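You operate a simulated robot arm through the tools that you are given. There is no shell and no other tool. Be economical: measure what you need, move in short steps, check, and stop when the job is done.

You run a simulated two-armed robot. Do the job below in one go: nothing can be reset, and whatever is moved stays where it is left.

JOB
On the top of the long bench, fold the blue towel in half, so that its two short edges meet.

It is judged by the outcome, as a careful person would: the job done as asked, and still so three seconds after it is handed in. It fails if anything else is knocked over, pushed out of place, dropped, spilled or broken. Flat cloth is picked up by pressing the open fingertips on it (5 to 10 N) and closing them slowly along it; thin cloth reads only 2 to 8 mm in the jaws.

ROBOT AND FRAMES
Two 6-joint arms with two-finger parallel grippers on one trunk, on a base that drives. Base frame: it is fixed to the floor where the robot stands at the start and does not move with it; the origin is under the middle of the robot, x ahead of it, y to its left, z up; the surface under the hand at the start is at about z = 0.8. Lengths are in m, angles in degrees, forces in N, time in s.
The left shoulder is at the start at [0.08, 0.216, 1.509], the right one opposite. With the tool pointing down near the work surface each hand reaches from about 0.1 to 0.7 m from the robot's upright axis, wherever it stands, measured 20 degrees to its own side. Places, roughly: top of the long bench [0.7, 0.8, 0.8]. Payload 3.43 kg a hand.
Tool frame (each hand has its own): the origin (TCP) lies between the finger pads and is the grasp point; the fingertips stand 0.03 m ahead of it; z points along the fingers, y is the line along which they close. The gripper opens to 0.094 m. The fingers are 0.028 m wide and 0.01 m thick; the gripper's body (0.05 by 0.096 m) begins 0.055 m behind the TCP.
Orientation is that of the tool frame in the base frame, as [roll, pitch, yaw] about the fixed x, y, z axes, in that order (R = Rz(yaw) Ry(pitch) Rx(roll)). With the fingers straight down and closing along the base's y, the tool's x points along the base's -x, its y along +y and its z along -z.

CONTROLS
- The arms move only by the tool move_arm. It takes "left_targets", "right_targets" or both (then of equal length, played together; a hand with none holds still); each is a list of rows, each a list of 7 numbers: the shift along the tool's x, y, z in m, then the turn, a rotation vector about the tool's x, y, z in degrees, then the gripper command, from -1 (shut) to 1 (fully open), values between in proportion. In form: [[dx, dy, dz, rx, ry, rz, jaw], ...]. A call has 1 to 20 rows; each row is the pose to reach, as a shift and turn from the pose commanded when the call began, along the tool's axes at that moment. A row lasts 0.2 s, in which the tool goes at most 0.05 m and 8.6 degrees; a call with a longer step from one row to the next is refused whole, and so is a gripper value outside its range. A pose out of reach is approached as far as the arm can. The call stops where the force on the tool passes 40 N (or 10 N more than at its start, if that is more) or the arm is blocked; 0.2 s more then pass. Each finger travels about 0.072 m/s and halts on what it meets, pressing with about 20 N; the grip force reading is that of the motor and also rises with nothing between the fingers. The clock runs only during rows and for 0.2 s after the last one: add rows that repeat a pose to give the fingers time. It gives the time, the measured TCP pose, the force on the tool (base axes), the opening and the grip force at its end, in the units of the frame above (readings bear some noise), with the torque about the TCP (base axes, N m) and any sound that the robot's microphone picked up.
- Cameras (640 x 400 px; columns grow to the right, rows downward): "scene" is now at [0.0923, 0.0265, 1.6754]; the picture's right is [0.37, -0.93, 0.00], its down [-0.81, -0.33, -0.49] and it looks along [0.45, 0.18, -0.87] (base axes); focal length 258 px, centre (320, 200). "left" rides on the left gripper at [0.076, -0.014, -0.103] in its tool frame; the picture's right is [0.18, 0.98, 0.00], its down [-0.75, 0.14, -0.64] and it looks along [-0.63, 0.12, 0.77] (tool axes); focal length 243 px, centre (320, 200). "right" rides on the right gripper at [0.076, 0.014, -0.102] in its tool frame; the picture's right is [-0.18, 0.98, 0.00], its down [-0.75, -0.14, -0.64] and it looks along [-0.63, -0.12, 0.77] (tool axes); focal length 243 px, centre (320, 200). There is no depth. A picture from a camera that has moved, and an enlarged one, comes with that camera's place and axes in the base frame and with its lens. The place of the scene camera against the robot may be out by one fixed shift of up to 0.025 m in any direction.
- get_image(camera): a new picture of that camera. The clock stands still meanwhile.
- lift_body(by): slides the trunk up (or, below 0, down) by that many m; the arms and the scene camera ride with it, the base frame stays. It gives what a move gives, with no picture.
- base_move(legs): drives the robot by 1 to 6 legs, each [ahead, left, turn to the left] in m, m and degrees, along the robot's own axes; the way and the turn of a leg run together, so that a leg with both is an arc; at most 1.5 m and 180 degrees a leg. The arms and the cameras ride along, it lands a little off, and it stops where it bumps. It gives what a move gives.
- turn_head(pan, tilt): turns the head with the scene camera to pan (to the left, within 86 degrees either way) and tilt (down, from -29 to 69), counted from straight ahead of the robot. It gives what a move gives.
- inspect(camera, box): a new picture of the part [left, top, right, bottom] of that camera's present view, enlarged. The clock stands still meanwhile.
- finish_job(): hands the job in; it is judged then, once.

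Work in short steps. Places have to be worked out from the pictures, the camera data and where the tool is seen: move nearer, look again, correct. Check each grasp and each placing, and mend what went wrong. You have 120 turns and 88 pictures in all, those below and enlarged ones among them. Open the grippers and draw the arms clear of the work before you hand the job in, unless the task says otherwise; then end with one line.

The tools are called after ">>>" by a JSON object that holds its "fn" and its "kwargs". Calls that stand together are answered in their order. move_arm: Moves the arms, as the interface text tells. Its arguments: {"type":"object","properties":{"left_targets":{"type":"array"},"right_targets":{"type":"array"}},"required":[]} The other tools are called the same way: lift_body (by) slides the trunk up or down; base_move (legs) drives the base; turn_head (pan, tilt) turns the head that bears the scene camera; get_image (camera) takes a picture; inspect (camera, box) takes an enlarged picture of a part of a camera's view; finish_job () hands the job in.

At the start:

```text
clock: 0.0
left_eef_pos: [0.4729, 0.3529, 0.9553]
left_tool_rot: [180.0, 0.1, -180.0]
left_ft_force: [0.5, -0.1, -0.4]
left_moment: [-0.02, 0.01, 0.0]
left_width: 0.094
left_finger_force: 0.0
right_eef_pos: [0.5299, -0.0717, 0.9436]
right_tool_rot: [-179.9, 0.0, -179.9]
right_ft_force: [0.4, -0.6, 1.2]
right_moment: [-0.02, -0.01, 0.04]
right_width: 0.0942
right_finger_force: 0.0
trunk travel left (down, up): [-0.738, 0.102]
robot x, y, heading: [0.0024, -0.0005, -0.1]
head pan, tilt: [21.9, 60.7]
```

scene: 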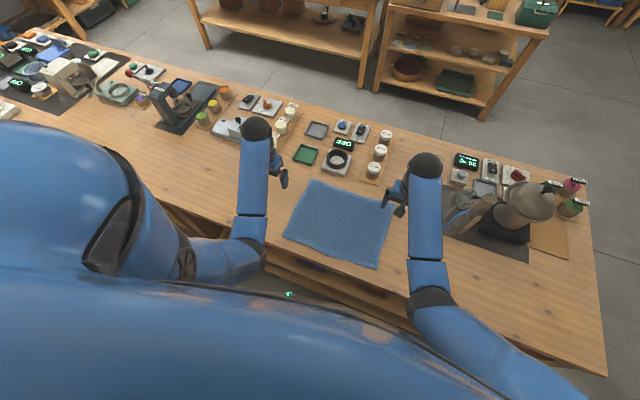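
right: 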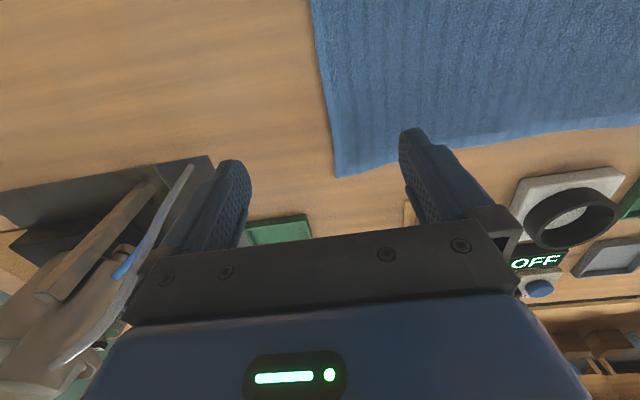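
left: 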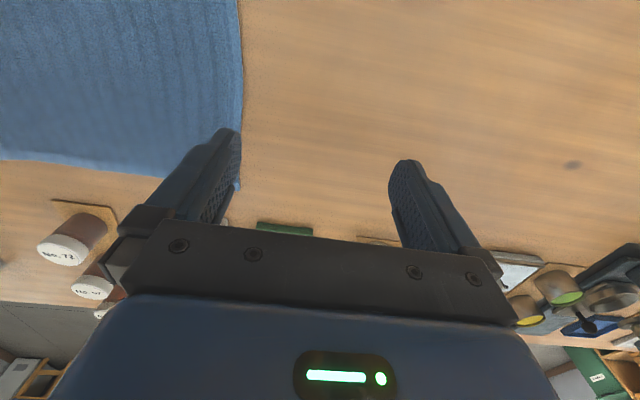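

The towel spans about x 0.36–0.63 and y −0.07–0.27, so its short edges run along x. I plan to fold the right edge over the left, one hand at the near corner and one at the far corner, so I turn the base 30° left and then shift right.

>>> {"fn": "base_move", "kwargs": {"legs": [[0, 0, 30]]}}

```text
clock: 1.9
left_eef_pos: [0.2336, 0.5421, 0.9562]
left_tool_rot: [-180.0, 0.0, -150.1]
left_ft_force: [0.2, -0.3, -0.6]
left_moment: [0.04, 0.0, -0.02]
left_width: 0.0937
left_finger_force: 0.1
right_eef_pos: [0.495, 0.2036, 0.9426]
right_tool_rot: [180.0, 0.0, -150.0]
right_ft_force: [0.0, -0.8, 0.4]
right_moment: [0.03, 0.0, -0.05]
right_width: 0.0942
right_finger_force: 0.0
trunk travel left (down, up): [-0.738, 0.102]
robot x, y, heading: [-0.0009, -0.0005, 30.2]
head pan, tilt: [21.9, 60.7]
```

The turn went cleanly, with no bump. Next I shift 0.30 m along base −y.

>>> {"fn": "base_move", "kwargs": {"legs": [[-0.15, -0.26, 0]]}}

>>> {"fn": "turn_head", "kwargs": {"pan": 5, "tilt": 58}}

>>> {"fn": "get_image", "kwargs": {"camera": "scene"}}

```text
clock: 3.9
left_eef_pos: [0.2328, 0.2454, 0.9545]
left_tool_rot: [-180.0, -0.2, -150.1]
left_ft_force: [0.0, 0.5, -0.3]
left_moment: [-0.01, 0.01, 0.01]
left_width: 0.0937
left_finger_force: 0.1
right_eef_pos: [0.4946, -0.0945, 0.941]
right_tool_rot: [-179.9, 0.0, -150.1]
right_ft_force: [0.2, 0.3, 0.0]
right_moment: [-0.01, -0.02, 0.01]
right_width: 0.0941
right_finger_force: 0.1
trunk travel left (down, up): [-0.738, 0.102]
robot x, y, heading: [-0.0035, -0.2954, 29.8]
head pan, tilt: [21.9, 60.7]
```

```text
clock: 4.7
left_eef_pos: [0.2332, 0.243, 0.9564]
left_tool_rot: [179.9, 0.0, -150.1]
left_ft_force: [-0.5, 0.1, -1.3]
left_moment: [-0.02, 0.01, -0.04]
left_width: 0.094
left_finger_force: 0.0
right_eef_pos: [0.4929, -0.0972, 0.9433]
right_tool_rot: [180.0, -0.1, -150.2]
right_ft_force: [-0.3, 0.0, 0.0]
right_moment: [-0.03, 0.0, 0.0]
right_width: 0.0939
right_finger_force: 0.1
trunk travel left (down, up): [-0.738, 0.102]
robot x, y, heading: [-0.0016, -0.2999, 29.7]
head pan, tilt: [5.0, 58.0]
```

```text
84 pictures are left
camera scene: at [0.0826, -0.2423, 1.6786], right [0.57, -0.82, 0.0], down [-0.7, -0.48, -0.53], along [0.43, 0.3, -0.85], focal length 258 px, centre (320, 200)
```

scene: 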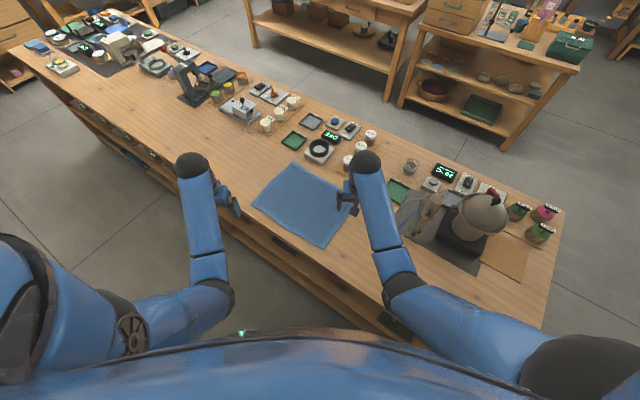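

The base is at (0, −0.30) facing 30°. I now bring the hands above the near and far corners of the right edge, turning the tools 60° so the fingers close along x.

>>> {"fn": "move_arm", "kwargs": {"left_targets": [[0, -0.0428, 0, 0, 0, -7.5, 1], [0, -0.0855, 0, 0, 0, -15, 1], [0.001, -0.128, 0, 0, 0, -22.5, 0.6], [0.001, -0.171, 0, 0, 0, -30, 0.4], [0.002, -0.214, 0, 0, 0, -37.5, 0.2], [0.002, -0.257, 0, 0, 0, -45, 0], [0.003, -0.299, 0.0, 0, 0, -52.5, -0.1], [0.003, -0.342, 0.0, 0, 0, -60, -0.15], [0.003, -0.342, 0.0, 0, 0, -60, -0.15]], "right_targets": [[-0.0142, -0.002, 0, 0, 0, -7.5, 1], [-0.0284, -0.004, 0, 0, 0, -15, 1], [-0.0427, -0.006, 0, 0, 0, -22.5, 0.6], [-0.0569, -0.008, 0, 0, 0, -30, 0.4], [-0.0711, -0.0106, 0, 0, 0, -37.5, 0.2], [-0.0853, -0.0127, 0, 0, 0, -45, 0], [-0.1, -0.0149, 0, 0, 0, -52.5, -0.1], [-0.1138, -0.017, 0, 0, 0, -60, -0.15], [-0.1138, -0.017, 0, 0, 0, -60, -0.15]]}}

>>> {"fn": "get_image", "kwargs": {"camera": "left"}}

>>> {"fn": "get_image", "kwargs": {"camera": "right"}}

>>> {"fn": "get_image", "kwargs": {"camera": "scene"}}

```text
clock: 6.7
left_eef_pos: [0.3992, -0.0556, 0.9559]
left_tool_rot: [-180.0, 0.0, -90.1]
left_ft_force: [0.6, -0.5, 1.0]
left_moment: [-0.02, -0.07, -0.01]
left_width: 0.0401
left_finger_force: 0.1
left hand out of reach, approached as far as the arm can: row 2, 3, 4, 5
right_eef_pos: [0.6007, -0.0534, 0.9436]
right_tool_rot: [-179.9, 0.0, -90.0]
right_ft_force: [0.3, 0.5, 0.9]
right_moment: [0.0, 0.0, 0.01]
right_width: 0.0401
right_finger_force: 0.0
trunk travel left (down, up): [-0.738, 0.102]
robot x, y, heading: [-0.0022, -0.2943, 29.9]
head pan, tilt: [5.0, 58.0]
```

```text
83 pictures are left
camera left: at [0.4131, -0.1306, 1.0591], right [-0.98, -0.18, 0.0], down [-0.14, 0.75, 0.64], along [-0.12, 0.63, -0.77], focal length 243 px, centre (320, 200)
```

left: 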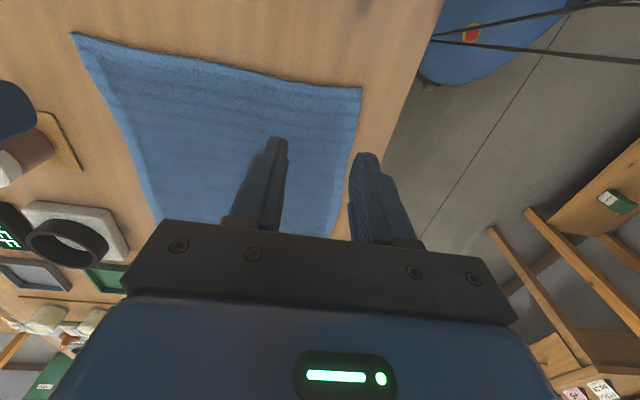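

```text
82 pictures are left
camera right: at [0.5871, -0.1295, 1.0453], right [-0.98, 0.18, 0.0], down [0.14, 0.75, 0.64], along [0.12, 0.63, -0.77], focal length 243 px, centre (320, 200)
```

right: 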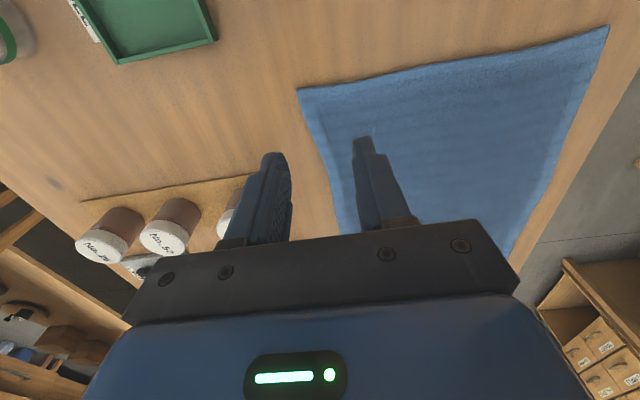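

```text
81 pictures are left
camera scene: at [0.0823, -0.2416, 1.6786], right [0.57, -0.82, 0.0], down [-0.7, -0.48, -0.53], along [0.43, 0.3, -0.85], focal length 258 px, centre (320, 200)
```

scene: 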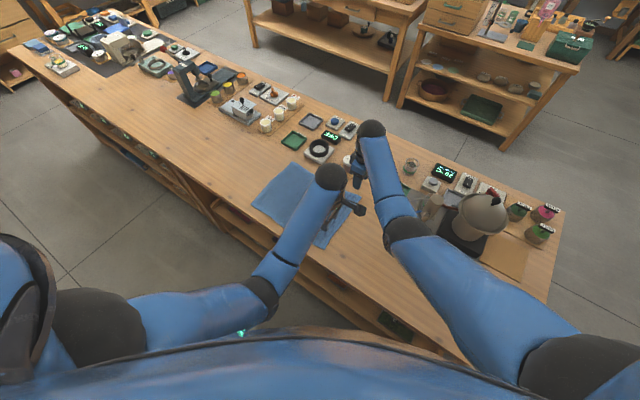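

Both hand cameras agree: the right edge is at y ≈ −0.068, from x 0.358 to 0.621. I line the hands up just inside the two corners and lower them to about 2 cm above the cloth.

>>> {"fn": "move_arm", "kwargs": {"left_targets": [[-0.002, 0.006, 0.03, 0, 0, 0, -0.36], [-0.004, 0.011, 0.06, 0, 0, 0, -0.36], [-0.004, 0.011, 0.085, 0, 0, 0, -0.36], [-0.004, 0.011, 0.1, 0, 0, 0, -0.36], [-0.004, 0.011, 0.1, 0, 0, 0, -0.36]], "right_targets": [[0, 0.005, 0.03, 0, 0, 0, -0.36], [-0.001, 0.009, 0.06, 0, 0, 0, -0.36], [-0.001, 0.009, 0.08, 0, 0, 0, -0.36], [-0.001, 0.009, 0.088, 0, 0, 0, -0.36], [-0.001, 0.009, 0.088, 0, 0, 0, -0.36]]}}

>>> {"fn": "get_image", "kwargs": {"camera": "left"}}

>>> {"fn": "get_image", "kwargs": {"camera": "right"}}

```text
clock: 7.9
left_eef_pos: [0.3889, -0.0521, 0.8551]
left_tool_rot: [180.0, 0.0, -90.1]
left_ft_force: [0.6, 0.3, 0.5]
left_moment: [-0.04, -0.02, -0.01]
left_width: 0.0299
left_finger_force: 0.1
right_eef_pos: [0.5915, -0.0539, 0.8542]
right_tool_rot: [-180.0, 0.1, -90.2]
right_ft_force: [0.2, -0.1, -0.5]
right_moment: [-0.01, 0.03, -0.02]
right_width: 0.0299
right_finger_force: 0.0
trunk travel left (down, up): [-0.738, 0.102]
robot x, y, heading: [-0.0006, -0.2987, 29.8]
head pan, tilt: [5.0, 58.0]
```

```text
80 pictures are left
camera left: at [0.403, -0.1274, 0.959], right [-0.98, -0.18, 0.0], down [-0.14, 0.75, 0.64], along [-0.12, 0.63, -0.77], focal length 243 px, centre (320, 200)
```

left: 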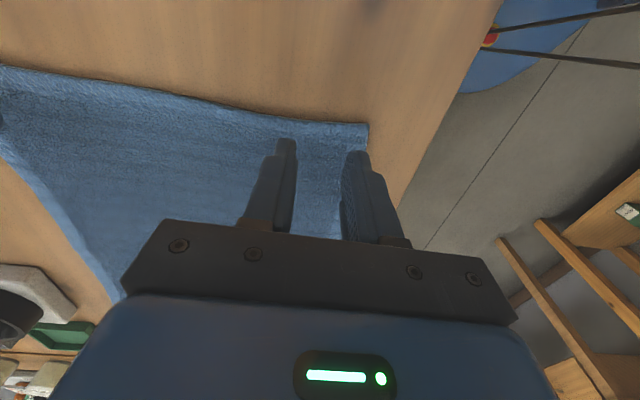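

```text
79 pictures are left
camera right: at [0.578, -0.1289, 0.9571], right [-0.98, 0.19, 0.0], down [0.14, 0.75, 0.64], along [0.12, 0.63, -0.77], focal length 243 px, centre (320, 200)
```

right: 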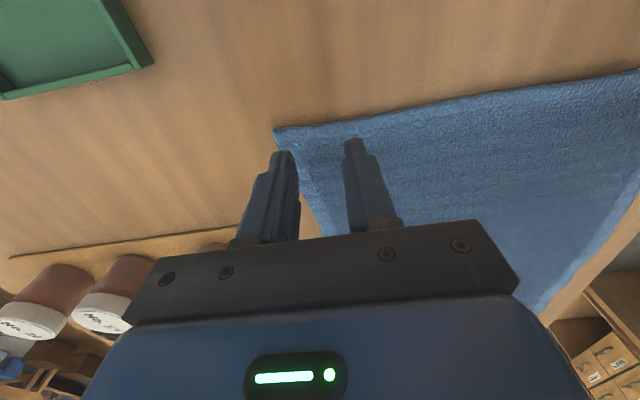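

The alignment is as planned. I lower gently by 2 cm and look at the contact force.

>>> {"fn": "move_arm", "kwargs": {"left_targets": [[0, 0, 0.008, 0, 0, 0, -0.36], [0, 0, 0.014, 0, 0, 0, -0.36], [0, 0, 0.02, 0, 0, 0, -0.36]], "right_targets": [[0, 0, 0.008, 0, 0, 0, -0.36], [0, 0, 0.014, 0, 0, 0, -0.36], [0, 0, 0.02, 0, 0, 0, -0.36]]}}

```text
clock: 8.7
left_eef_pos: [0.39, -0.0512, 0.8362]
left_tool_rot: [-179.9, 0.1, -90.1]
left_ft_force: [-1.1, -0.1, 0.2]
left_moment: [-0.01, 0.02, 0.0]
left_width: 0.0301
left_finger_force: 0.0
right_eef_pos: [0.5916, -0.0535, 0.8339]
right_tool_rot: [-179.9, -0.1, -90.1]
right_ft_force: [0.6, -0.6, 1.3]
right_moment: [0.01, 0.01, 0.02]
right_width: 0.0303
right_finger_force: 0.1
trunk travel left (down, up): [-0.738, 0.102]
robot x, y, heading: [-0.0002, -0.2969, 30.0]
head pan, tilt: [5.0, 58.0]
```

No contact yet, so I go down a few millimetres more.

>>> {"fn": "move_arm", "kwargs": {"left_targets": [[0, 0, 0.002, 0, 0, 0, -0.36], [0, 0, 0.004, 0, 0, 0, -0.36], [0, 0, 0.004, 0, 0, 0, -0.36]], "right_targets": [[0, 0, 0.002, 0, 0, 0, -0.36], [0, 0, 0.003, 0, 0, 0, -0.36], [0, 0, 0.003, 0, 0, 0, -0.36]]}}

```text
clock: 9.5
left_eef_pos: [0.3906, -0.0518, 0.834]
left_tool_rot: [-179.7, 0.0, -90.1]
left_ft_force: [1.3, 1.6, 7.4]
left_moment: [0.02, -0.01, 0.0]
left_width: 0.0299
left_finger_force: 0.0
right_eef_pos: [0.5915, -0.0531, 0.8339]
right_tool_rot: [-179.7, 0.1, -90.2]
right_ft_force: [2.3, 0.3, 8.5]
right_moment: [0.03, -0.01, 0.0]
right_width: 0.0298
right_finger_force: 0.0
trunk travel left (down, up): [-0.738, 0.102]
robot x, y, heading: [0.0007, -0.2991, 29.8]
head pan, tilt: [5.0, 58.0]
```

Both hands press at 7–8 N, which is in the right range. I close the fingers slowly along the cloth.

>>> {"fn": "move_arm", "kwargs": {"left_targets": [[0, 0, 0.004, 0, 0, 0, -0.46], [0, 0, 0.004, 0, 0, 0, -0.56], [0, 0, 0.004, 0, 0, 0, -0.66], [0, 0, 0.004, 0, 0, 0, -0.76], [0, 0, 0.004, 0, 0, 0, -0.86], [0, 0, 0.004, 0, 0, 0, -1], [0, 0, 0.004, 0, 0, 0, -1], [0, 0, 0.004, 0, 0, 0, -1]], "right_targets": [[0, 0, 0.003, 0, 0, 0, -0.46], [0, 0, 0.003, 0, 0, 0, -0.56], [0, 0, 0.003, 0, 0, 0, -0.66], [0, 0, 0.003, 0, 0, 0, -0.76], [0, 0, 0.003, 0, 0, 0, -0.86], [0, 0, 0.003, 0, 0, 0, -1], [0, 0, 0.003, 0, 0, 0, -1], [0, 0, 0.003, 0, 0, 0, -1]]}}

>>> {"fn": "get_image", "kwargs": {"camera": "left"}}

>>> {"fn": "get_image", "kwargs": {"camera": "right"}}

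```text
clock: 11.3
left_eef_pos: [0.3881, -0.052, 0.8327]
left_tool_rot: [-179.3, 0.1, -90.1]
left_ft_force: [14.2, 0.6, 28.4]
left_moment: [0.07, -0.39, -0.03]
left_width: 0.0073
left_finger_force: 20.3
right_eef_pos: [0.588, -0.0538, 0.8329]
right_tool_rot: [-179.8, 0.1, -90.1]
right_ft_force: [-19.9, 0.9, 28.3]
right_moment: [0.09, 0.58, 0.16]
right_width: 0.0058
right_finger_force: 20.1
trunk travel left (down, up): [-0.738, 0.102]
robot x, y, heading: [-0.0018, -0.2957, 30.0]
head pan, tilt: [5.0, 58.0]
```

```text
78 pictures are left
camera left: at [0.3997, -0.1286, 0.936], right [-0.98, -0.18, -0.01], down [-0.15, 0.75, 0.64], along [-0.11, 0.63, -0.77], focal length 243 px, centre (320, 200)
```

left: 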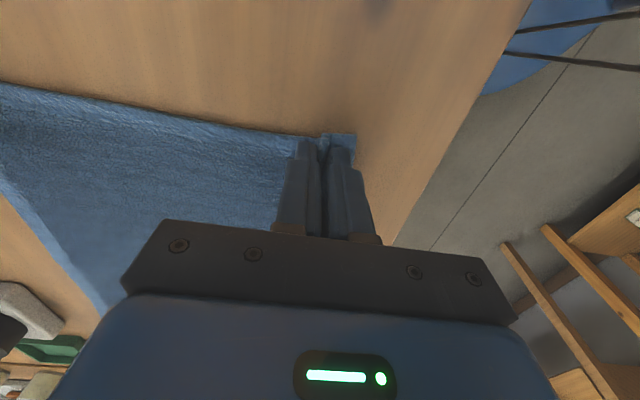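

```text
77 pictures are left
camera right: at [0.5731, -0.1303, 0.9351], right [-0.98, 0.19, 0.0], down [0.14, 0.75, 0.64], along [0.12, 0.63, -0.76], focal length 243 px, centre (320, 200)
```

right: 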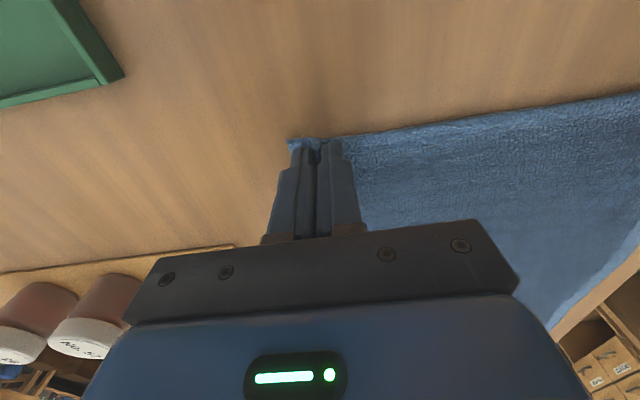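

The cloth is gripped at 7 and 6 mm. But with vertical fingers the hem would end up doubled under, so I want the fingers to tilt back toward −y as the edge comes over. That is natural only with the robot on the +y side, so I release here, spreading the cloth flat, and rise.

>>> {"fn": "move_arm", "kwargs": {"left_targets": [[0, 0, 0.002, 0, 0, 0, -0.8], [0, 0, 0.002, 0, 0, 0, -0.6], [0, 0, 0.002, 0, 0, 0, -0.36], [0, 0, 0, 0, 0, 0, -0.36], [0, 0, -0.02, 0, 0, 0, -0.36], [0, 0, -0.06, 0, 0, 0, -0.36], [0, 0, -0.1, 0, 0, 0, -0.36]], "right_targets": [[0, 0, 0.002, 0, 0, 0, -0.8], [0, 0, 0.002, 0, 0, 0, -0.6], [0, 0, 0.002, 0, 0, 0, -0.36], [0, 0, 0, 0, 0, 0, -0.36], [0, 0, -0.02, 0, 0, 0, -0.36], [0, 0, -0.06, 0, 0, 0, -0.36], [0, 0, -0.1, 0, 0, 0, -0.36]]}}

>>> {"fn": "get_image", "kwargs": {"camera": "left"}}

```text
clock: 11.8
left_eef_pos: [0.3912, -0.0526, 0.8308]
left_tool_rot: [-179.2, 0.0, -90.3]
left_ft_force: [-5.5, -2.3, 24.6]
left_moment: [-0.05, 0.34, 0.03]
left_width: 0.02
left_finger_force: 1.7
right_eef_pos: [0.594, -0.0526, 0.8333]
right_tool_rot: [-179.4, 0.4, -90.2]
right_ft_force: [-6.4, -2.7, 21.1]
right_moment: [-0.11, 0.26, 0.03]
right_width: 0.0197
right_finger_force: 0.8
trunk travel left (down, up): [-0.738, 0.102]
robot x, y, heading: [0.0015, -0.2941, 29.9]
head pan, tilt: [5.0, 58.0]
stopped in row 2 (left hand): the force on the tool passed its limit at 43 N (the readings are from after the stop); the commanded pose is now the measured one
```

```text
76 pictures are left
camera left: at [0.4035, -0.1288, 0.9361], right [-0.98, -0.18, -0.01], down [-0.15, 0.75, 0.64], along [-0.11, 0.63, -0.77], focal length 243 px, centre (320, 200)
```

left: 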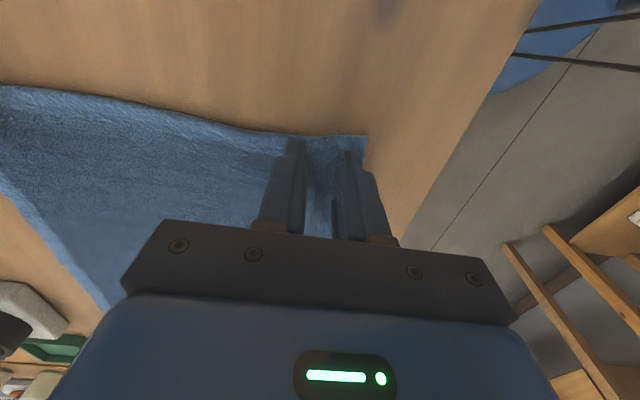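

That pressed a bit too hard. I ease up while opening and then rise.

>>> {"fn": "move_arm", "kwargs": {"left_targets": [[0, 0, -0.003, 0, 0, 0, -0.55], [0, 0, -0.004, 0, 0, 0, -0.4], [0, 0, -0.006, 0, 0, 0, -0.36], [0, 0, -0.03, 0, 0, 0, -0.36], [0, 0, -0.07, 0, 0, 0, -0.36], [0, 0, -0.11, 0, 0, 0, -0.36]], "right_targets": [[0, 0, -0.002, 0, 0, 0, -0.55], [0, 0, -0.003, 0, 0, 0, -0.4], [0, 0, -0.005, 0, 0, 0, -0.36], [0, 0, -0.03, 0, 0, 0, -0.36], [0, 0, -0.07, 0, 0, 0, -0.36], [0, 0, -0.11, 0, 0, 0, -0.36]]}}

>>> {"fn": "get_image", "kwargs": {"camera": "left"}}

```text
clock: 13.2
left_eef_pos: [0.3912, -0.0512, 0.9395]
left_tool_rot: [-179.6, 0.0, -90.1]
left_ft_force: [0.5, 0.7, -0.2]
left_moment: [0.01, 0.03, 0.02]
left_width: 0.03
left_finger_force: 0.1
right_eef_pos: [0.5933, -0.0524, 0.9384]
right_tool_rot: [-179.8, 0.2, -90.2]
right_ft_force: [0.1, 0.2, 0.3]
right_moment: [0.05, -0.01, -0.04]
right_width: 0.0299
right_finger_force: 0.0
trunk travel left (down, up): [-0.738, 0.102]
robot x, y, heading: [-0.0002, -0.3006, 29.7]
head pan, tilt: [5.0, 58.0]
```

```text
75 pictures are left
camera left: at [0.4043, -0.1271, 1.0425], right [-0.98, -0.18, -0.01], down [-0.14, 0.75, 0.64], along [-0.11, 0.63, -0.77], focal length 243 px, centre (320, 200)
```

left: 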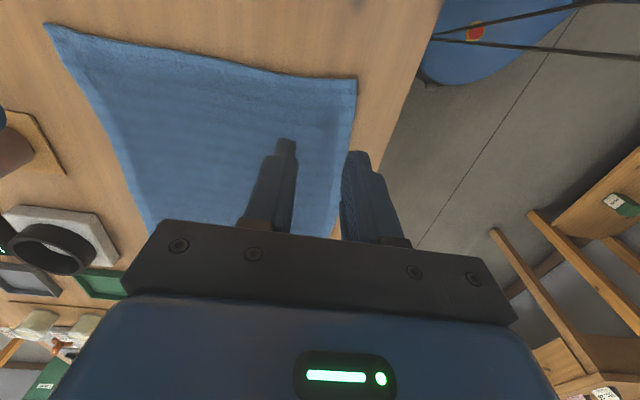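

The towel is flat and undisturbed again. I drive to the +y side first, with the hands staying over free bench.

>>> {"fn": "base_move", "kwargs": {"legs": [[0.25, 0.433, 0]]}}

```text
clock: 16.1
left_eef_pos: [0.3947, 0.4476, 0.9402]
left_tool_rot: [-179.7, 0.1, -90.0]
left_ft_force: [-0.5, 0.1, 0.6]
left_moment: [-0.01, -0.02, -0.02]
left_width: 0.0301
left_finger_force: 0.1
right_eef_pos: [0.5963, 0.4456, 0.9382]
right_tool_rot: [-179.8, 0.2, -89.9]
right_ft_force: [0.5, 0.7, -0.2]
right_moment: [0.0, 0.0, 0.02]
right_width: 0.0304
right_finger_force: 0.1
trunk travel left (down, up): [-0.738, 0.102]
robot x, y, heading: [0.0016, 0.2025, 30.0]
head pan, tilt: [5.0, 58.0]
```

I pull both hands in to a symmetrical stance and roll the wrists another 60° to test the orientation with the cameras on top.

>>> {"fn": "move_arm", "kwargs": {"left_targets": [[-0.014, 0.008, -0.004, 0, 0, -7.5, -0.36], [-0.028, 0.016, -0.008, 0, 0, -15, -0.36], [-0.042, 0.024, -0.012, 0, 0, -22.5, -0.36], [-0.056, 0.032, -0.016, 0, 0, -30, -0.36], [-0.07, 0.04, -0.02, 0, 0, -37.5, -0.36], [-0.084, 0.048, -0.024, 0, 0, -45, -0.36], [-0.098, 0.056, -0.028, 0, 0, -52.5, -0.36], [-0.1126, 0.065, -0.03, 0, 0, -60, -0.36]], "right_targets": [[0.016, 0.01, -0.004, 0, 0, -7.5, -0.36], [0.032, 0.021, -0.008, 0, 0, -15, -0.36], [0.048, 0.032, -0.012, 0, 0, -22.5, -0.36], [0.065, 0.042, -0.016, 0, 0, -30, -0.36], [0.081, 0.053, -0.02, 0, 0, -37.5, -0.36], [0.097, 0.063, -0.024, 0, 0, -45, -0.36], [0.114, 0.074, -0.028, 0, 0, -52.5, -0.36], [0.13, 0.0845, -0.03, 0, 0, -60, -0.36]]}}

```text
clock: 17.9
left_eef_pos: [0.3308, 0.5637, 0.9528]
left_tool_rot: [-179.6, -0.4, -29.8]
left_ft_force: [-0.5, -0.1, 0.6]
left_moment: [0.03, -0.04, 0.0]
left_width: 0.0302
left_finger_force: 0.0
left hand out of reach, approached as far as the arm can: row 5, 6, 7, 8
right_eef_pos: [0.5104, 0.3174, 0.962]
right_tool_rot: [-179.5, -0.3, -29.9]
right_ft_force: [-0.2, 0.1, -0.3]
right_moment: [0.01, 0.02, 0.01]
right_width: 0.03
right_finger_force: 0.1
right hand out of reach, approached as far as the arm can: row 8
trunk travel left (down, up): [-0.738, 0.102]
robot x, y, heading: [0.0023, 0.2004, 30.0]
head pan, tilt: [5.0, 58.0]
```

The wrist roll is reachable. I turn the base to about −32°.

>>> {"fn": "base_move", "kwargs": {"legs": [[0, 0, -62]]}}

>>> {"fn": "get_image", "kwargs": {"camera": "scene"}}

```text
clock: 21.1
left_eef_pos: [0.4775, 0.0796, 0.9532]
left_tool_rot: [-179.6, -0.5, -92.0]
left_ft_force: [-0.9, -0.2, 0.9]
left_moment: [-0.01, 0.0, 0.0]
left_width: 0.0304
left_finger_force: 0.0
right_eef_pos: [0.3465, -0.1955, 0.9637]
right_tool_rot: [-179.5, -0.3, -92.0]
right_ft_force: [-0.7, 0.5, 0.1]
right_moment: [0.0, 0.01, 0.0]
right_width: 0.0303
right_finger_force: 0.0
trunk travel left (down, up): [-0.738, 0.102]
robot x, y, heading: [-0.0001, 0.2011, -32.1]
head pan, tilt: [5.0, 58.0]
```

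```text
74 pictures are left
camera scene: at [0.0899, 0.155, 1.6786], right [-0.45, -0.89, 0.0], down [-0.76, 0.38, -0.53], along [0.47, -0.24, -0.85], focal length 258 px, centre (320, 200)
```

scene: 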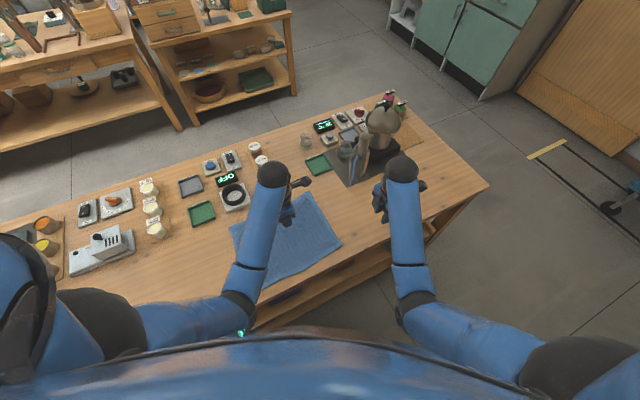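

I am positioned on the +y side with a clear bench ahead. I move the hands above the grip points (left far, right near).

>>> {"fn": "move_arm", "kwargs": {"left_targets": [[0.025, -0.035, 0.0, 0, 0, -1, -0.36], [0.06, -0.065, 0, 0, 0, -2, -0.36], [0.095, -0.09, 0.005, 0, 0, -2, -0.36], [0.1276, -0.117, 0.01, 0, 0, -2, -0.36], [0.1276, -0.117, 0.01, 0, 0, -2, -0.36]], "right_targets": [[-0.036, -0.01, 0, 0, 0, -1, -0.36], [-0.072, -0.02, 0, 0, 0, -2, -0.36], [-0.11, -0.03, 0.01, 0, 0, -2, -0.36], [-0.145, -0.0385, 0.02, 0, 0, -2, -0.36], [-0.145, -0.0385, 0.02, 0, 0, -2, -0.36]]}}

>>> {"fn": "get_image", "kwargs": {"camera": "scene"}}

```text
clock: 22.2
left_eef_pos: [0.5911, -0.0526, 0.944]
left_tool_rot: [-179.5, -0.5, -89.9]
left_ft_force: [0.0, -0.2, -0.6]
left_moment: [-0.01, 0.01, 0.01]
left_width: 0.0302
left_finger_force: 0.0
right_eef_pos: [0.3903, -0.0509, 0.9424]
right_tool_rot: [-179.4, -0.3, -90.0]
right_ft_force: [0.8, -0.2, -0.1]
right_moment: [0.02, 0.04, -0.01]
right_width: 0.0302
right_finger_force: 0.0
trunk travel left (down, up): [-0.738, 0.102]
robot x, y, heading: [-0.0003, 0.1998, -32.0]
head pan, tilt: [5.0, 58.0]
```

```text
73 pictures are left
camera scene: at [0.0899, 0.1548, 1.6785], right [-0.45, -0.89, 0.0], down [-0.76, 0.38, -0.53], along [0.47, -0.24, -0.85], focal length 258 px, centre (320, 200)
```

scene: 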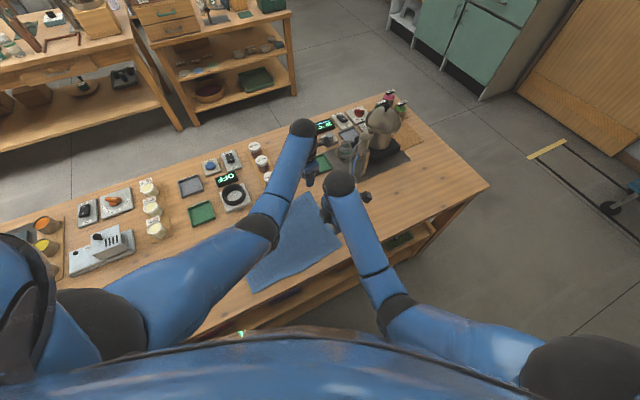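

I test the tilt in the air, with the fingers swinging toward −y about the TCP by 68°.

>>> {"fn": "move_arm", "kwargs": {"left_targets": [[0, 0, 0, 0, 8.5, 0, -0.36], [0, 0, 0, 0, 17, 0, -0.36], [0, 0, 0, 0, 25.5, 0, -0.36], [0, 0, 0, 0, 34, 0, -0.36], [0, 0, 0, 0, 42.5, 0, -0.36], [0, 0, 0, 0, 51, 0, -0.36], [0, 0, 0, 0, 59.5, 0, -0.36], [0, 0, 0, 0, 68, 0, -0.36]], "right_targets": [[0, 0, 0, 0, 8.5, 0, -0.36], [0, 0, 0, 0, 17, 0, -0.36], [0, 0, 0, 0, 25.5, 0, -0.36], [0, 0, 0, 0, 34, 0, -0.36], [0, 0, 0, 0, 42.5, 0, -0.36], [0, 0, 0, 0, 51, 0, -0.36], [0, 0, 0, 0, 59.5, 0, -0.36], [0, 0, 0, 0, 68, 0, -0.36]]}}

>>> {"fn": "get_image", "kwargs": {"camera": "scene"}}

```text
clock: 24.1
left_eef_pos: [0.5906, -0.0524, 0.9455]
left_tool_rot: [-179.0, -68.7, -90.7]
left_ft_force: [-0.8, 0.4, 0.1]
left_moment: [-0.03, 0.0, 0.01]
left_width: 0.0301
left_finger_force: 0.1
right_eef_pos: [0.3898, -0.051, 0.9425]
right_tool_rot: [-178.7, -68.5, -91.2]
right_ft_force: [0.2, -0.7, -0.2]
right_moment: [0.01, 0.0, -0.02]
right_width: 0.0302
right_finger_force: 0.1
trunk travel left (down, up): [-0.738, 0.102]
robot x, y, heading: [0.0054, 0.2036, -32.1]
head pan, tilt: [5.0, 58.0]
```

```text
72 pictures are left
camera scene: at [0.0905, 0.1555, 1.6786], right [-0.45, -0.89, 0.0], down [-0.76, 0.38, -0.53], along [0.47, -0.24, -0.85], focal length 258 px, centre (320, 200)
```

scene: 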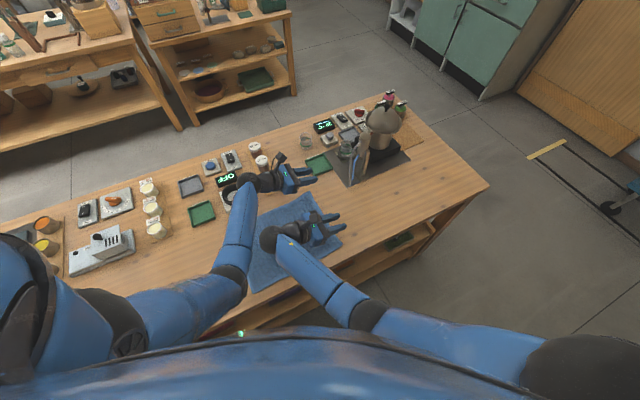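

A 68° tilt is reachable for both arms. I return to vertical and descend to just above the cloth.

>>> {"fn": "move_arm", "kwargs": {"left_targets": [[0, 0, 0, 0, -8.5, 0, -0.36], [0, 0, 0, 0, -17, 0, -0.36], [0, 0, 0, 0, -25.5, 0, -0.36], [0, 0, 0, 0, -34, 0, -0.36], [0, 0, 0, 0, -42.5, 0, -0.36], [0, 0, 0, 0, -51, 0, -0.36], [0, 0, 0, 0, -59.5, 0, -0.36], [0, 0, 0, 0, -68, 0, -0.36], [0, 0, 0, 0, -68, 0, -0.36]], "right_targets": [[0, 0, 0, 0, -8.5, 0, -0.36], [0, 0, 0, 0, -17, 0, -0.36], [0, 0, 0, 0, -25.5, 0, -0.36], [0, 0, 0, 0, -34, 0, -0.36], [0, 0, 0, 0, -42.5, 0, -0.36], [0, 0, 0, 0, -51, 0, -0.36], [0, 0, 0, 0, -59.5, 0, -0.36], [0, 0, 0, 0, -68, 0, -0.36], [0, 0, 0, 0, -68, 0, -0.36]]}}

>>> {"fn": "get_image", "kwargs": {"camera": "left"}}

>>> {"fn": "get_image", "kwargs": {"camera": "right"}}

```text
clock: 26.1
left_eef_pos: [0.5906, -0.0528, 0.9449]
left_tool_rot: [-179.5, -0.4, -90.0]
left_ft_force: [0.0, 0.2, 0.0]
left_moment: [0.0, -0.01, 0.01]
left_width: 0.0301
left_finger_force: 0.1
right_eef_pos: [0.3891, -0.0522, 0.9425]
right_tool_rot: [-179.5, -0.2, -90.0]
right_ft_force: [0.3, 0.0, 0.2]
right_moment: [0.0, 0.0, 0.0]
right_width: 0.03
right_finger_force: 0.0
trunk travel left (down, up): [-0.738, 0.102]
robot x, y, heading: [0.0005, 0.2025, -31.7]
head pan, tilt: [5.0, 58.0]
```

```text
71 pictures are left
camera left: at [0.6031, -0.1279, 1.0489], right [-0.98, -0.19, -0.01], down [-0.15, 0.76, 0.64], along [-0.11, 0.63, -0.77], focal length 243 px, centre (320, 200)
```

left: 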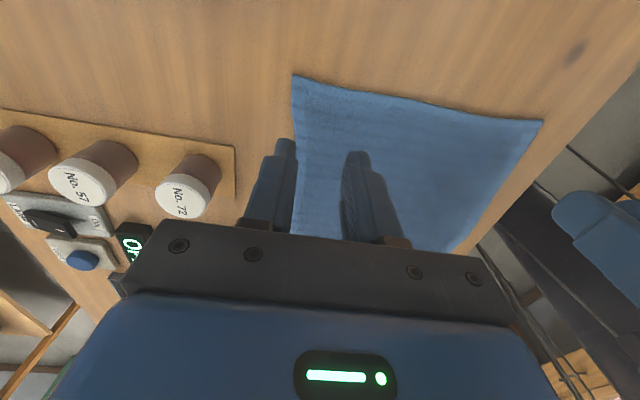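

```text
70 pictures are left
camera right: at [0.375, -0.127, 1.0456], right [-0.98, 0.18, -0.01], down [0.14, 0.76, 0.64], along [0.12, 0.63, -0.77], focal length 243 px, centre (320, 200)
```

right: 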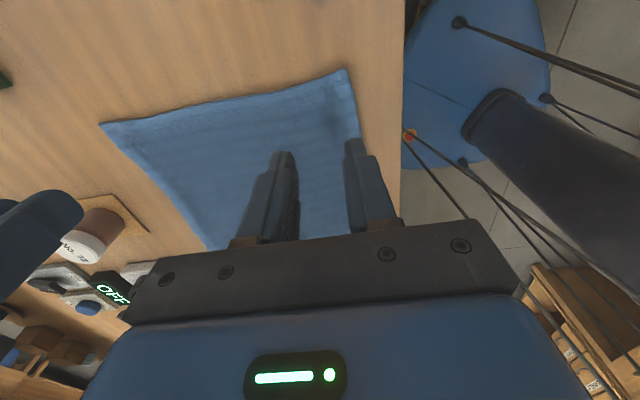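

Corners re-measured at (0.621, −0.067) and (0.362, −0.073). I descend to just above contact.

>>> {"fn": "move_arm", "kwargs": {"left_targets": [[0, 0, 0.04, 0, 0, 0, -0.36], [0, 0, 0.08, 0, 0, 0, -0.36], [0, 0, 0.1, 0, 0, 0, -0.36], [0, 0, 0.108, 0, 0, 0, -0.36], [0, 0, 0.108, 0, 0, 0, -0.36]], "right_targets": [[0.004, 0, 0.04, 0, 0, 0, -0.36], [0.004, 0, 0.08, 0, 0, 0, -0.36], [0.004, 0, 0.098, 0, 0, 0, -0.36], [0.004, 0, 0.1055, 0, 0, 0, -0.36], [0.004, 0, 0.1055, 0, 0, 0, -0.36]]}}

>>> {"fn": "move_arm", "kwargs": {"left_targets": [[0, 0, 0.002, 0, 0, 0, -0.36], [0, 0, 0.004, 0, 0, 0, -0.36], [0, 0, 0.004, 0, 0, 0, -0.36]], "right_targets": [[0, 0, 0.002, 0, 0, 0, -0.36], [0, 0, 0.004, 0, 0, 0, -0.36], [0, 0, 0.004, 0, 0, 0, -0.36]]}}

```text
clock: 27.2
left_eef_pos: [0.5907, -0.0543, 0.8361]
left_tool_rot: [-179.7, -0.5, -90.0]
left_ft_force: [0.0, 0.3, -0.8]
left_moment: [-0.02, 0.01, -0.01]
left_width: 0.0301
left_finger_force: 0.1
right_eef_pos: [0.3891, -0.0579, 0.8354]
right_tool_rot: [-179.5, -0.3, -90.1]
right_ft_force: [-0.2, -0.5, 0.6]
right_moment: [0.01, 0.04, -0.02]
right_width: 0.0301
right_finger_force: 0.1
trunk travel left (down, up): [-0.738, 0.102]
robot x, y, heading: [0.0013, 0.1994, -31.7]
head pan, tilt: [5.0, 58.0]
```

```text
clock: 28.1
left_eef_pos: [0.5909, -0.0536, 0.8334]
left_tool_rot: [-179.6, -0.6, -90.0]
left_ft_force: [1.1, 0.2, 4.7]
left_moment: [0.04, -0.02, -0.01]
left_width: 0.0301
left_finger_force: 0.1
right_eef_pos: [0.3899, -0.0565, 0.8331]
right_tool_rot: [-179.4, -0.3, -89.9]
right_ft_force: [-1.8, -0.6, 7.5]
right_moment: [0.01, 0.1, 0.01]
right_width: 0.0303
right_finger_force: 0.5
trunk travel left (down, up): [-0.738, 0.102]
robot x, y, heading: [-0.0012, 0.2023, -32.2]
head pan, tilt: [5.0, 58.0]
```

Contact is at 5–7 N. I close slowly.

>>> {"fn": "move_arm", "kwargs": {"left_targets": [[0, 0, 0.001, 0, 0, 0, -0.46], [0, 0, 0.001, 0, 0, 0, -0.56], [0, 0, 0.001, 0, 0, 0, -0.66], [0, 0, 0.001, 0, 0, 0, -0.76], [0, 0, 0, 0, 0, 0, -0.86], [0, 0, 0, 0, 0, 0, -1], [0, 0, 0, 0, 0, 0, -1], [0, 0, 0, 0, 0, 0, -1]], "right_targets": [[0, 0, 0, 0, 0, 0, -0.46], [0, 0, 0, 0, 0, 0, -0.56], [0, 0, 0, 0, 0, 0, -0.66], [0, 0, 0, 0, 0, 0, -0.76], [0, 0, 0, 0, 0, 0, -0.86], [0, 0, 0, 0, 0, 0, -1], [0, 0, 0, 0, 0, 0, -1], [0, 0, 0, 0, 0, 0, -1]]}}

>>> {"fn": "move_arm", "kwargs": {"left_targets": [[0, 0, -0.01, 0, 0, 0, -1], [0, 0, -0.02, 0, 0, 0, -1], [0, 0, -0.03, 0, 0, 0, -1], [0, 0, -0.04, 0, 0, 0, -1]], "right_targets": [[0, 0, -0.01, 0, 0, 0, -1], [0, 0, -0.02, 0, 0, 0, -1], [0, 0, -0.03, 0, 0, 0, -1], [0, 0, -0.04, 0, 0, 0, -1]]}}

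>>> {"fn": "get_image", "kwargs": {"camera": "left"}}

>>> {"fn": "get_image", "kwargs": {"camera": "right"}}

```text
clock: 29.9
left_eef_pos: [0.5892, -0.0526, 0.8339]
left_tool_rot: [-179.7, -0.5, -89.9]
left_ft_force: [-12.4, -1.5, 7.1]
left_moment: [-0.02, 0.36, 0.02]
left_width: 0.0045
left_finger_force: 20.4
right_eef_pos: [0.3898, -0.0559, 0.8339]
right_tool_rot: [-179.3, -0.3, -90.0]
right_ft_force: [11.8, 0.7, 5.3]
right_moment: [0.01, -0.37, 0.02]
right_width: 0.0044
right_finger_force: 20.3
trunk travel left (down, up): [-0.738, 0.102]
robot x, y, heading: [0.0007, 0.2024, -31.7]
head pan, tilt: [5.0, 58.0]
```

```text
clock: 30.9
left_eef_pos: [0.5901, -0.0526, 0.8727]
left_tool_rot: [-179.6, -0.5, -89.9]
left_ft_force: [-12.0, -0.3, 0.2]
left_moment: [-0.06, 0.38, 0.04]
left_width: 0.0045
left_finger_force: 19.7
right_eef_pos: [0.3905, -0.0557, 0.8729]
right_tool_rot: [-179.5, -0.3, -89.9]
right_ft_force: [12.0, 1.0, 0.6]
right_moment: [-0.03, -0.38, 0.06]
right_width: 0.0041
right_finger_force: 19.7
trunk travel left (down, up): [-0.738, 0.102]
robot x, y, heading: [0.0012, 0.2001, -31.9]
head pan, tilt: [5.0, 58.0]
```

```text
69 pictures are left
camera left: at [0.6033, -0.1286, 0.9766], right [-0.98, -0.19, 0.0], down [-0.15, 0.76, 0.64], along [-0.11, 0.63, -0.77], focal length 243 px, centre (320, 200)
```

left: 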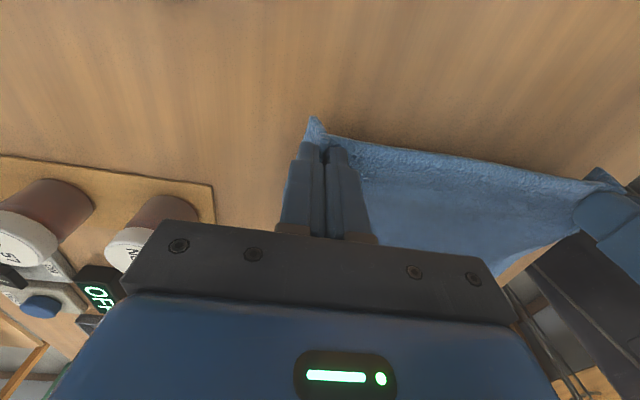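

```text
68 pictures are left
camera right: at [0.3758, -0.1308, 0.9761], right [-0.98, 0.18, -0.01], down [0.14, 0.76, 0.64], along [0.12, 0.63, -0.77], focal length 243 px, centre (320, 200)
```

right: 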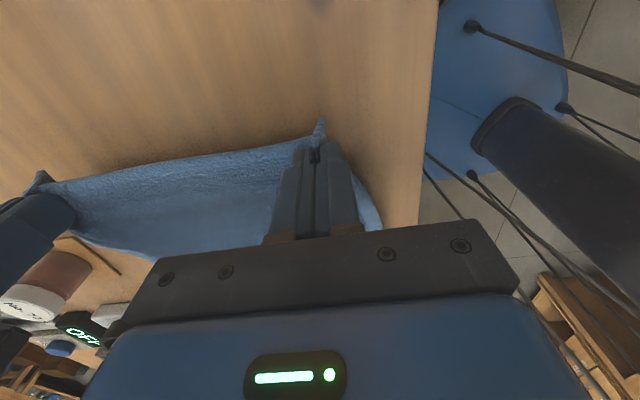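

Both corners are held at 4 mm and the edge is lifted evenly. I carry the edge up along the fold arc, tilting the hands 40° and easing the sideways tension slightly.

>>> {"fn": "move_arm", "kwargs": {"left_targets": [[-0.008, 0.003, -0.01, 0, 3, 0, -1], [-0.02, 0.006, -0.022, 0, 9, 0, -1], [-0.034, 0.006, -0.035, 0, 16, 0, -1], [-0.048, 0.006, -0.047, 0, 23, 0, -1], [-0.062, 0.006, -0.058, 0, 29, 0, -1], [-0.076, 0.006, -0.069, 0, 35, 0, -1], [-0.09, 0.006, -0.079, 0, 40, 0, -1], [-0.09, 0.006, -0.079, 0, 40, 0, -1]], "right_targets": [[-0.008, -0.003, -0.01, 0, 3, 0, -1], [-0.02, -0.006, -0.022, 0, 9, 0, -1], [-0.034, -0.006, -0.035, 0, 16, 0, -1], [-0.048, -0.006, -0.047, 0, 23, 0, -1], [-0.062, -0.006, -0.058, 0, 29, 0, -1], [-0.076, -0.006, -0.069, 0, 35, 0, -1], [-0.09, -0.006, -0.079, 0, 40, 0, -1], [-0.09, -0.006, -0.079, 0, 40, 0, -1]]}}

>>> {"fn": "get_image", "kwargs": {"camera": "scene"}}

>>> {"fn": "get_image", "kwargs": {"camera": "left"}}

```text
clock: 32.6
left_eef_pos: [0.5842, 0.0373, 0.9515]
left_tool_rot: [-179.5, -40.5, -90.3]
left_ft_force: [-0.4, -1.0, 0.0]
left_moment: [0.01, 0.0, 0.03]
left_width: 0.0043
left_finger_force: 19.9
right_eef_pos: [0.3951, 0.0342, 0.9508]
right_tool_rot: [-179.5, -40.4, -90.4]
right_ft_force: [0.6, -0.6, -0.6]
right_moment: [-0.01, 0.0, 0.01]
right_width: 0.0036
right_finger_force: 20.2
trunk travel left (down, up): [-0.738, 0.102]
robot x, y, heading: [0.002, 0.2023, -31.9]
head pan, tilt: [5.0, 58.0]
```

```text
67 pictures are left
camera scene: at [0.0898, 0.1541, 1.6785], right [-0.45, -0.89, 0.0], down [-0.76, 0.38, -0.53], along [0.47, -0.24, -0.85], focal length 258 px, centre (320, 200)
```

scene: 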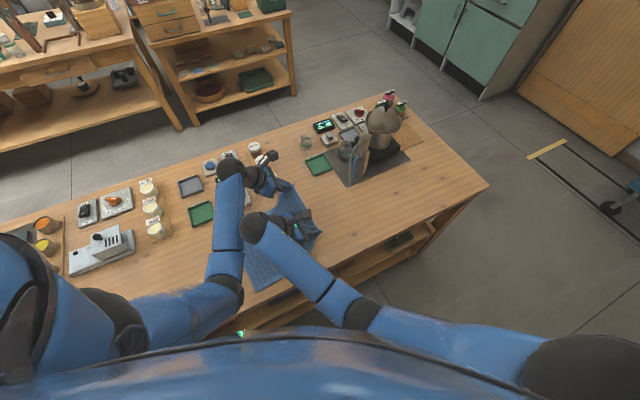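

```text
66 pictures are left
camera left: at [0.5972, 0.0454, 1.0796], right [-0.98, -0.14, 0.11], down [-0.14, 0.99, 0.0], along [-0.11, -0.02, -0.99], focal length 243 px, centre (320, 200)
```

left: 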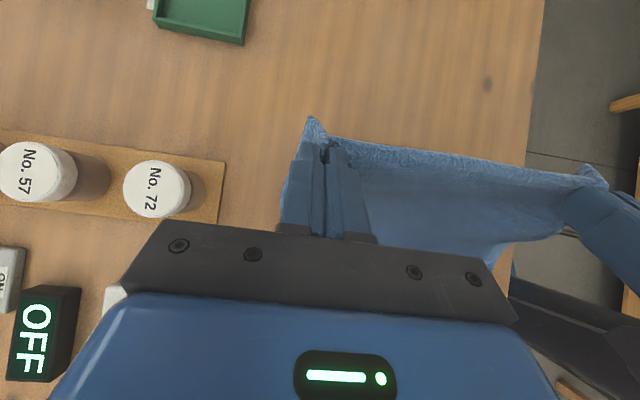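

The hold is steady and the tension is gone. I drive the base 0.13 m along +y to carry the edge past the fold line.

>>> {"fn": "base_move", "kwargs": {"legs": [[-0.069, 0.11, 0]]}}

>>> {"fn": "get_image", "kwargs": {"camera": "scene"}}

```text
clock: 33.9
left_eef_pos: [0.5842, 0.1646, 0.952]
left_tool_rot: [-179.5, -40.3, -90.3]
left_ft_force: [0.2, -0.3, 0.3]
left_moment: [0.0, 0.03, -0.02]
left_width: 0.0042
left_finger_force: 19.7
right_eef_pos: [0.3939, 0.1612, 0.9511]
right_tool_rot: [-179.5, -40.1, -90.5]
right_ft_force: [0.3, 0.0, -0.9]
right_moment: [0.03, 0.01, 0.01]
right_width: 0.0037
right_finger_force: 20.6
trunk travel left (down, up): [-0.738, 0.102]
robot x, y, heading: [0.0003, 0.3306, -32.0]
head pan, tilt: [5.0, 58.0]
```

```text
65 pictures are left
camera scene: at [0.089, 0.2796, 1.6784], right [-0.45, -0.89, 0.0], down [-0.76, 0.39, -0.53], along [0.47, -0.24, -0.85], focal length 258 px, centre (320, 200)
```

scene: 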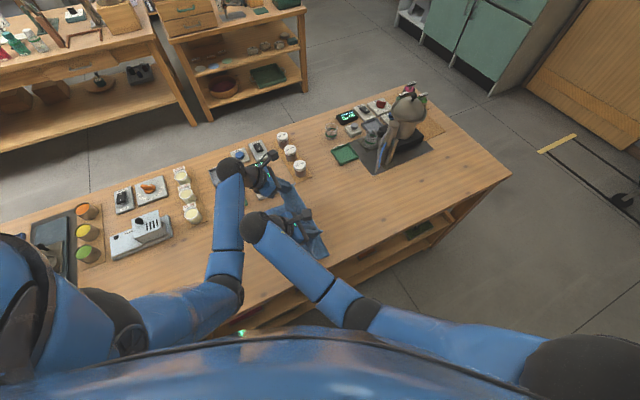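

The edge is past the fold line and inside the arc. I bring it over and down toward the left edge, increasing the tilt to 68°.

>>> {"fn": "move_arm", "kwargs": {"left_targets": [[-0.017, 0, -0.0045, 0, 5, 0, -1], [-0.034, 0, -0.009, 0, 10, 0, -1], [-0.051, 0, -0.0135, 0, 15, 0, -1], [-0.0674, 0, -0.018, 0, 20, 0, -1], [-0.084, 0, -0.013, 0, 22, 0, -1], [-0.1, 0, -0.007, 0, 24, 0, -1], [-0.117, 0, -0.002, 0, 26, 0, -1], [-0.1338, 0, 0.003, 0, 28, 0, -1], [-0.1338, 0, 0.003, 0, 28, 0, -1]], "right_targets": [[-0.017, 0, -0.005, 0, 5, 0, -1], [-0.035, 0, -0.01, 0, 10, 0, -1], [-0.052, 0, -0.015, 0, 15, 0, -1], [-0.0697, 0, -0.0199, 0, 20, 0, -1], [-0.086, 0, -0.015, 0, 22, 0, -1], [-0.102, 0, -0.01, 0, 24, 0, -1], [-0.119, 0, -0.005, 0, 26, 0, -1], [-0.1354, 0, 0, 0, 28, 0, -1], [-0.1354, 0, 0, 0, 28, 0, -1]]}}

>>> {"fn": "get_image", "kwargs": {"camera": "left"}}

>>> {"fn": "get_image", "kwargs": {"camera": "right"}}

>>> {"fn": "get_image", "kwargs": {"camera": "scene"}}

```text
clock: 35.1
left_eef_pos: [0.5847, 0.2338, 0.9136]
left_tool_rot: [-178.7, -61.7, -91.2]
left_ft_force: [0.2, 0.6, 0.0]
left_moment: [-0.01, 0.0, -0.02]
left_width: 0.0
left_finger_force: 20.3
right_eef_pos: [0.3136, 0.1284, 0.8366]
right_tool_rot: [157.7, -66.8, -77.2]
right_ft_force: [-0.6, 0.3, -0.1]
right_moment: [-0.02, -0.02, -0.02]
right_width: 0.0039
right_finger_force: 19.7
trunk travel left (down, up): [-0.738, 0.102]
robot x, y, heading: [0.0015, 0.3283, -32.0]
head pan, tilt: [5.0, 58.0]
stopped in row 5 (right hand): the arm was blocked; the commanded pose is now the measured one
```

```text
64 pictures are left
camera left: at [0.597, 0.2878, 1.03], right [-0.98, -0.09, 0.15], down [-0.14, 0.92, -0.36], along [-0.11, -0.38, -0.92], focal length 243 px, centre (320, 200)
```

left: 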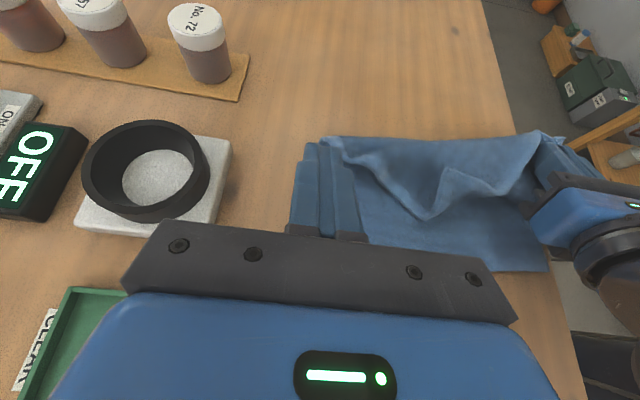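

```text
63 pictures are left
camera right: at [0.327, 0.1947, 0.9464], right [-0.98, 0.21, -0.02], down [0.19, 0.86, -0.48], along [-0.08, -0.47, -0.88], focal length 243 px, centre (320, 200)
```

right: 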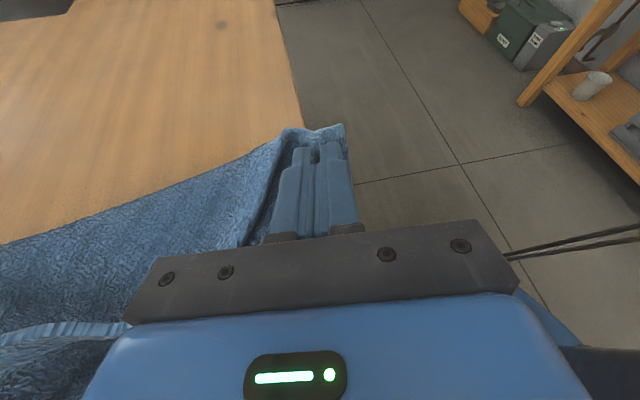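

```text
62 pictures are left
camera scene: at [0.0886, 0.2827, 1.6789], right [-0.45, -0.89, 0.0], down [-0.76, 0.39, -0.53], along [0.47, -0.24, -0.85], focal length 258 px, centre (320, 200)
```

scene: 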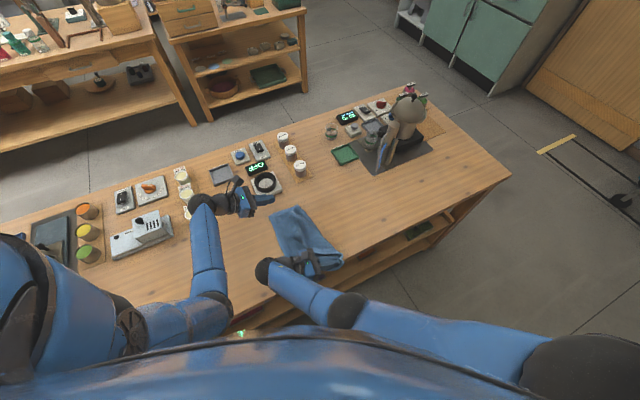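

The right arm hit a joint limit, swung aside and pulled the far corner out of the left hand. I look closely before mending it.

>>> {"fn": "inspect", "kwargs": {"camera": "scene", "box": [220, 160, 380, 300]}}

```text
2.86 times, centred on (300, 230) of scene
camera zoom: at [0.0886, 0.2827, 1.6789], right [-0.45, -0.89, 0.0], down [-0.76, 0.39, -0.53], along [0.47, -0.24, -0.85], focal length 736 px, centre (377, 114)
```

zoom: 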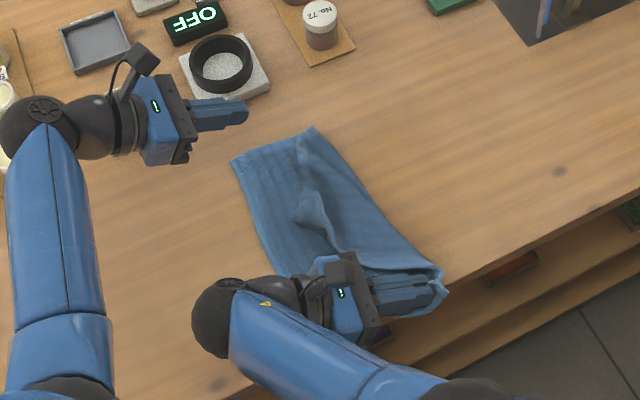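

Only the near corner is still held; the towel lies half-folded on the bench and nothing else was touched. I lift the right hand gently and restore its attitude.

>>> {"fn": "move_arm", "kwargs": {"right_targets": [[0.012, -0.009, -0.0065, 2.6, 0, 1.2, -1], [0.025, -0.018, -0.013, 5.2, 0, 2.5, -1], [0.037, -0.027, -0.02, 7.8, 0, 3.7, -1], [0.05, -0.0366, -0.0263, 10.4, 0, 5, -1], [0.05, -0.0366, -0.0263, 10.4, 0, 5, -1]]}}

>>> {"fn": "get_image", "kwargs": {"camera": "scene"}}

```text
clock: 36.3
left_eef_pos: [0.5842, 0.2346, 0.9126]
left_tool_rot: [-178.7, -61.9, -91.1]
left_ft_force: [0.0, -0.1, -0.1]
left_moment: [-0.03, -0.02, -0.01]
left_width: 0.0
left_finger_force: 19.8
right_eef_pos: [0.3698, 0.1329, 0.8924]
right_tool_rot: [-178.1, -67.3, -91.8]
right_ft_force: [0.1, -0.3, -0.1]
right_moment: [-0.04, 0.05, -0.04]
right_width: 0.0038
right_finger_force: 20.3
trunk travel left (down, up): [-0.738, 0.102]
robot x, y, heading: [0.0, 0.3265, -31.7]
head pan, tilt: [5.0, 58.0]
```

```text
60 pictures are left
camera scene: at [0.0889, 0.2836, 1.6787], right [-0.45, -0.89, 0.0], down [-0.76, 0.39, -0.53], along [0.47, -0.24, -0.85], focal length 258 px, centre (320, 200)
```

scene: 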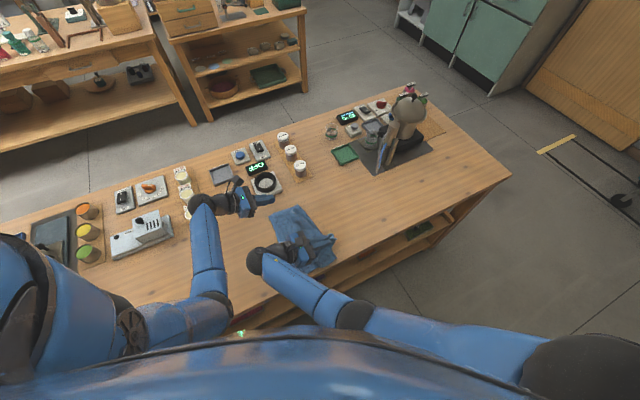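

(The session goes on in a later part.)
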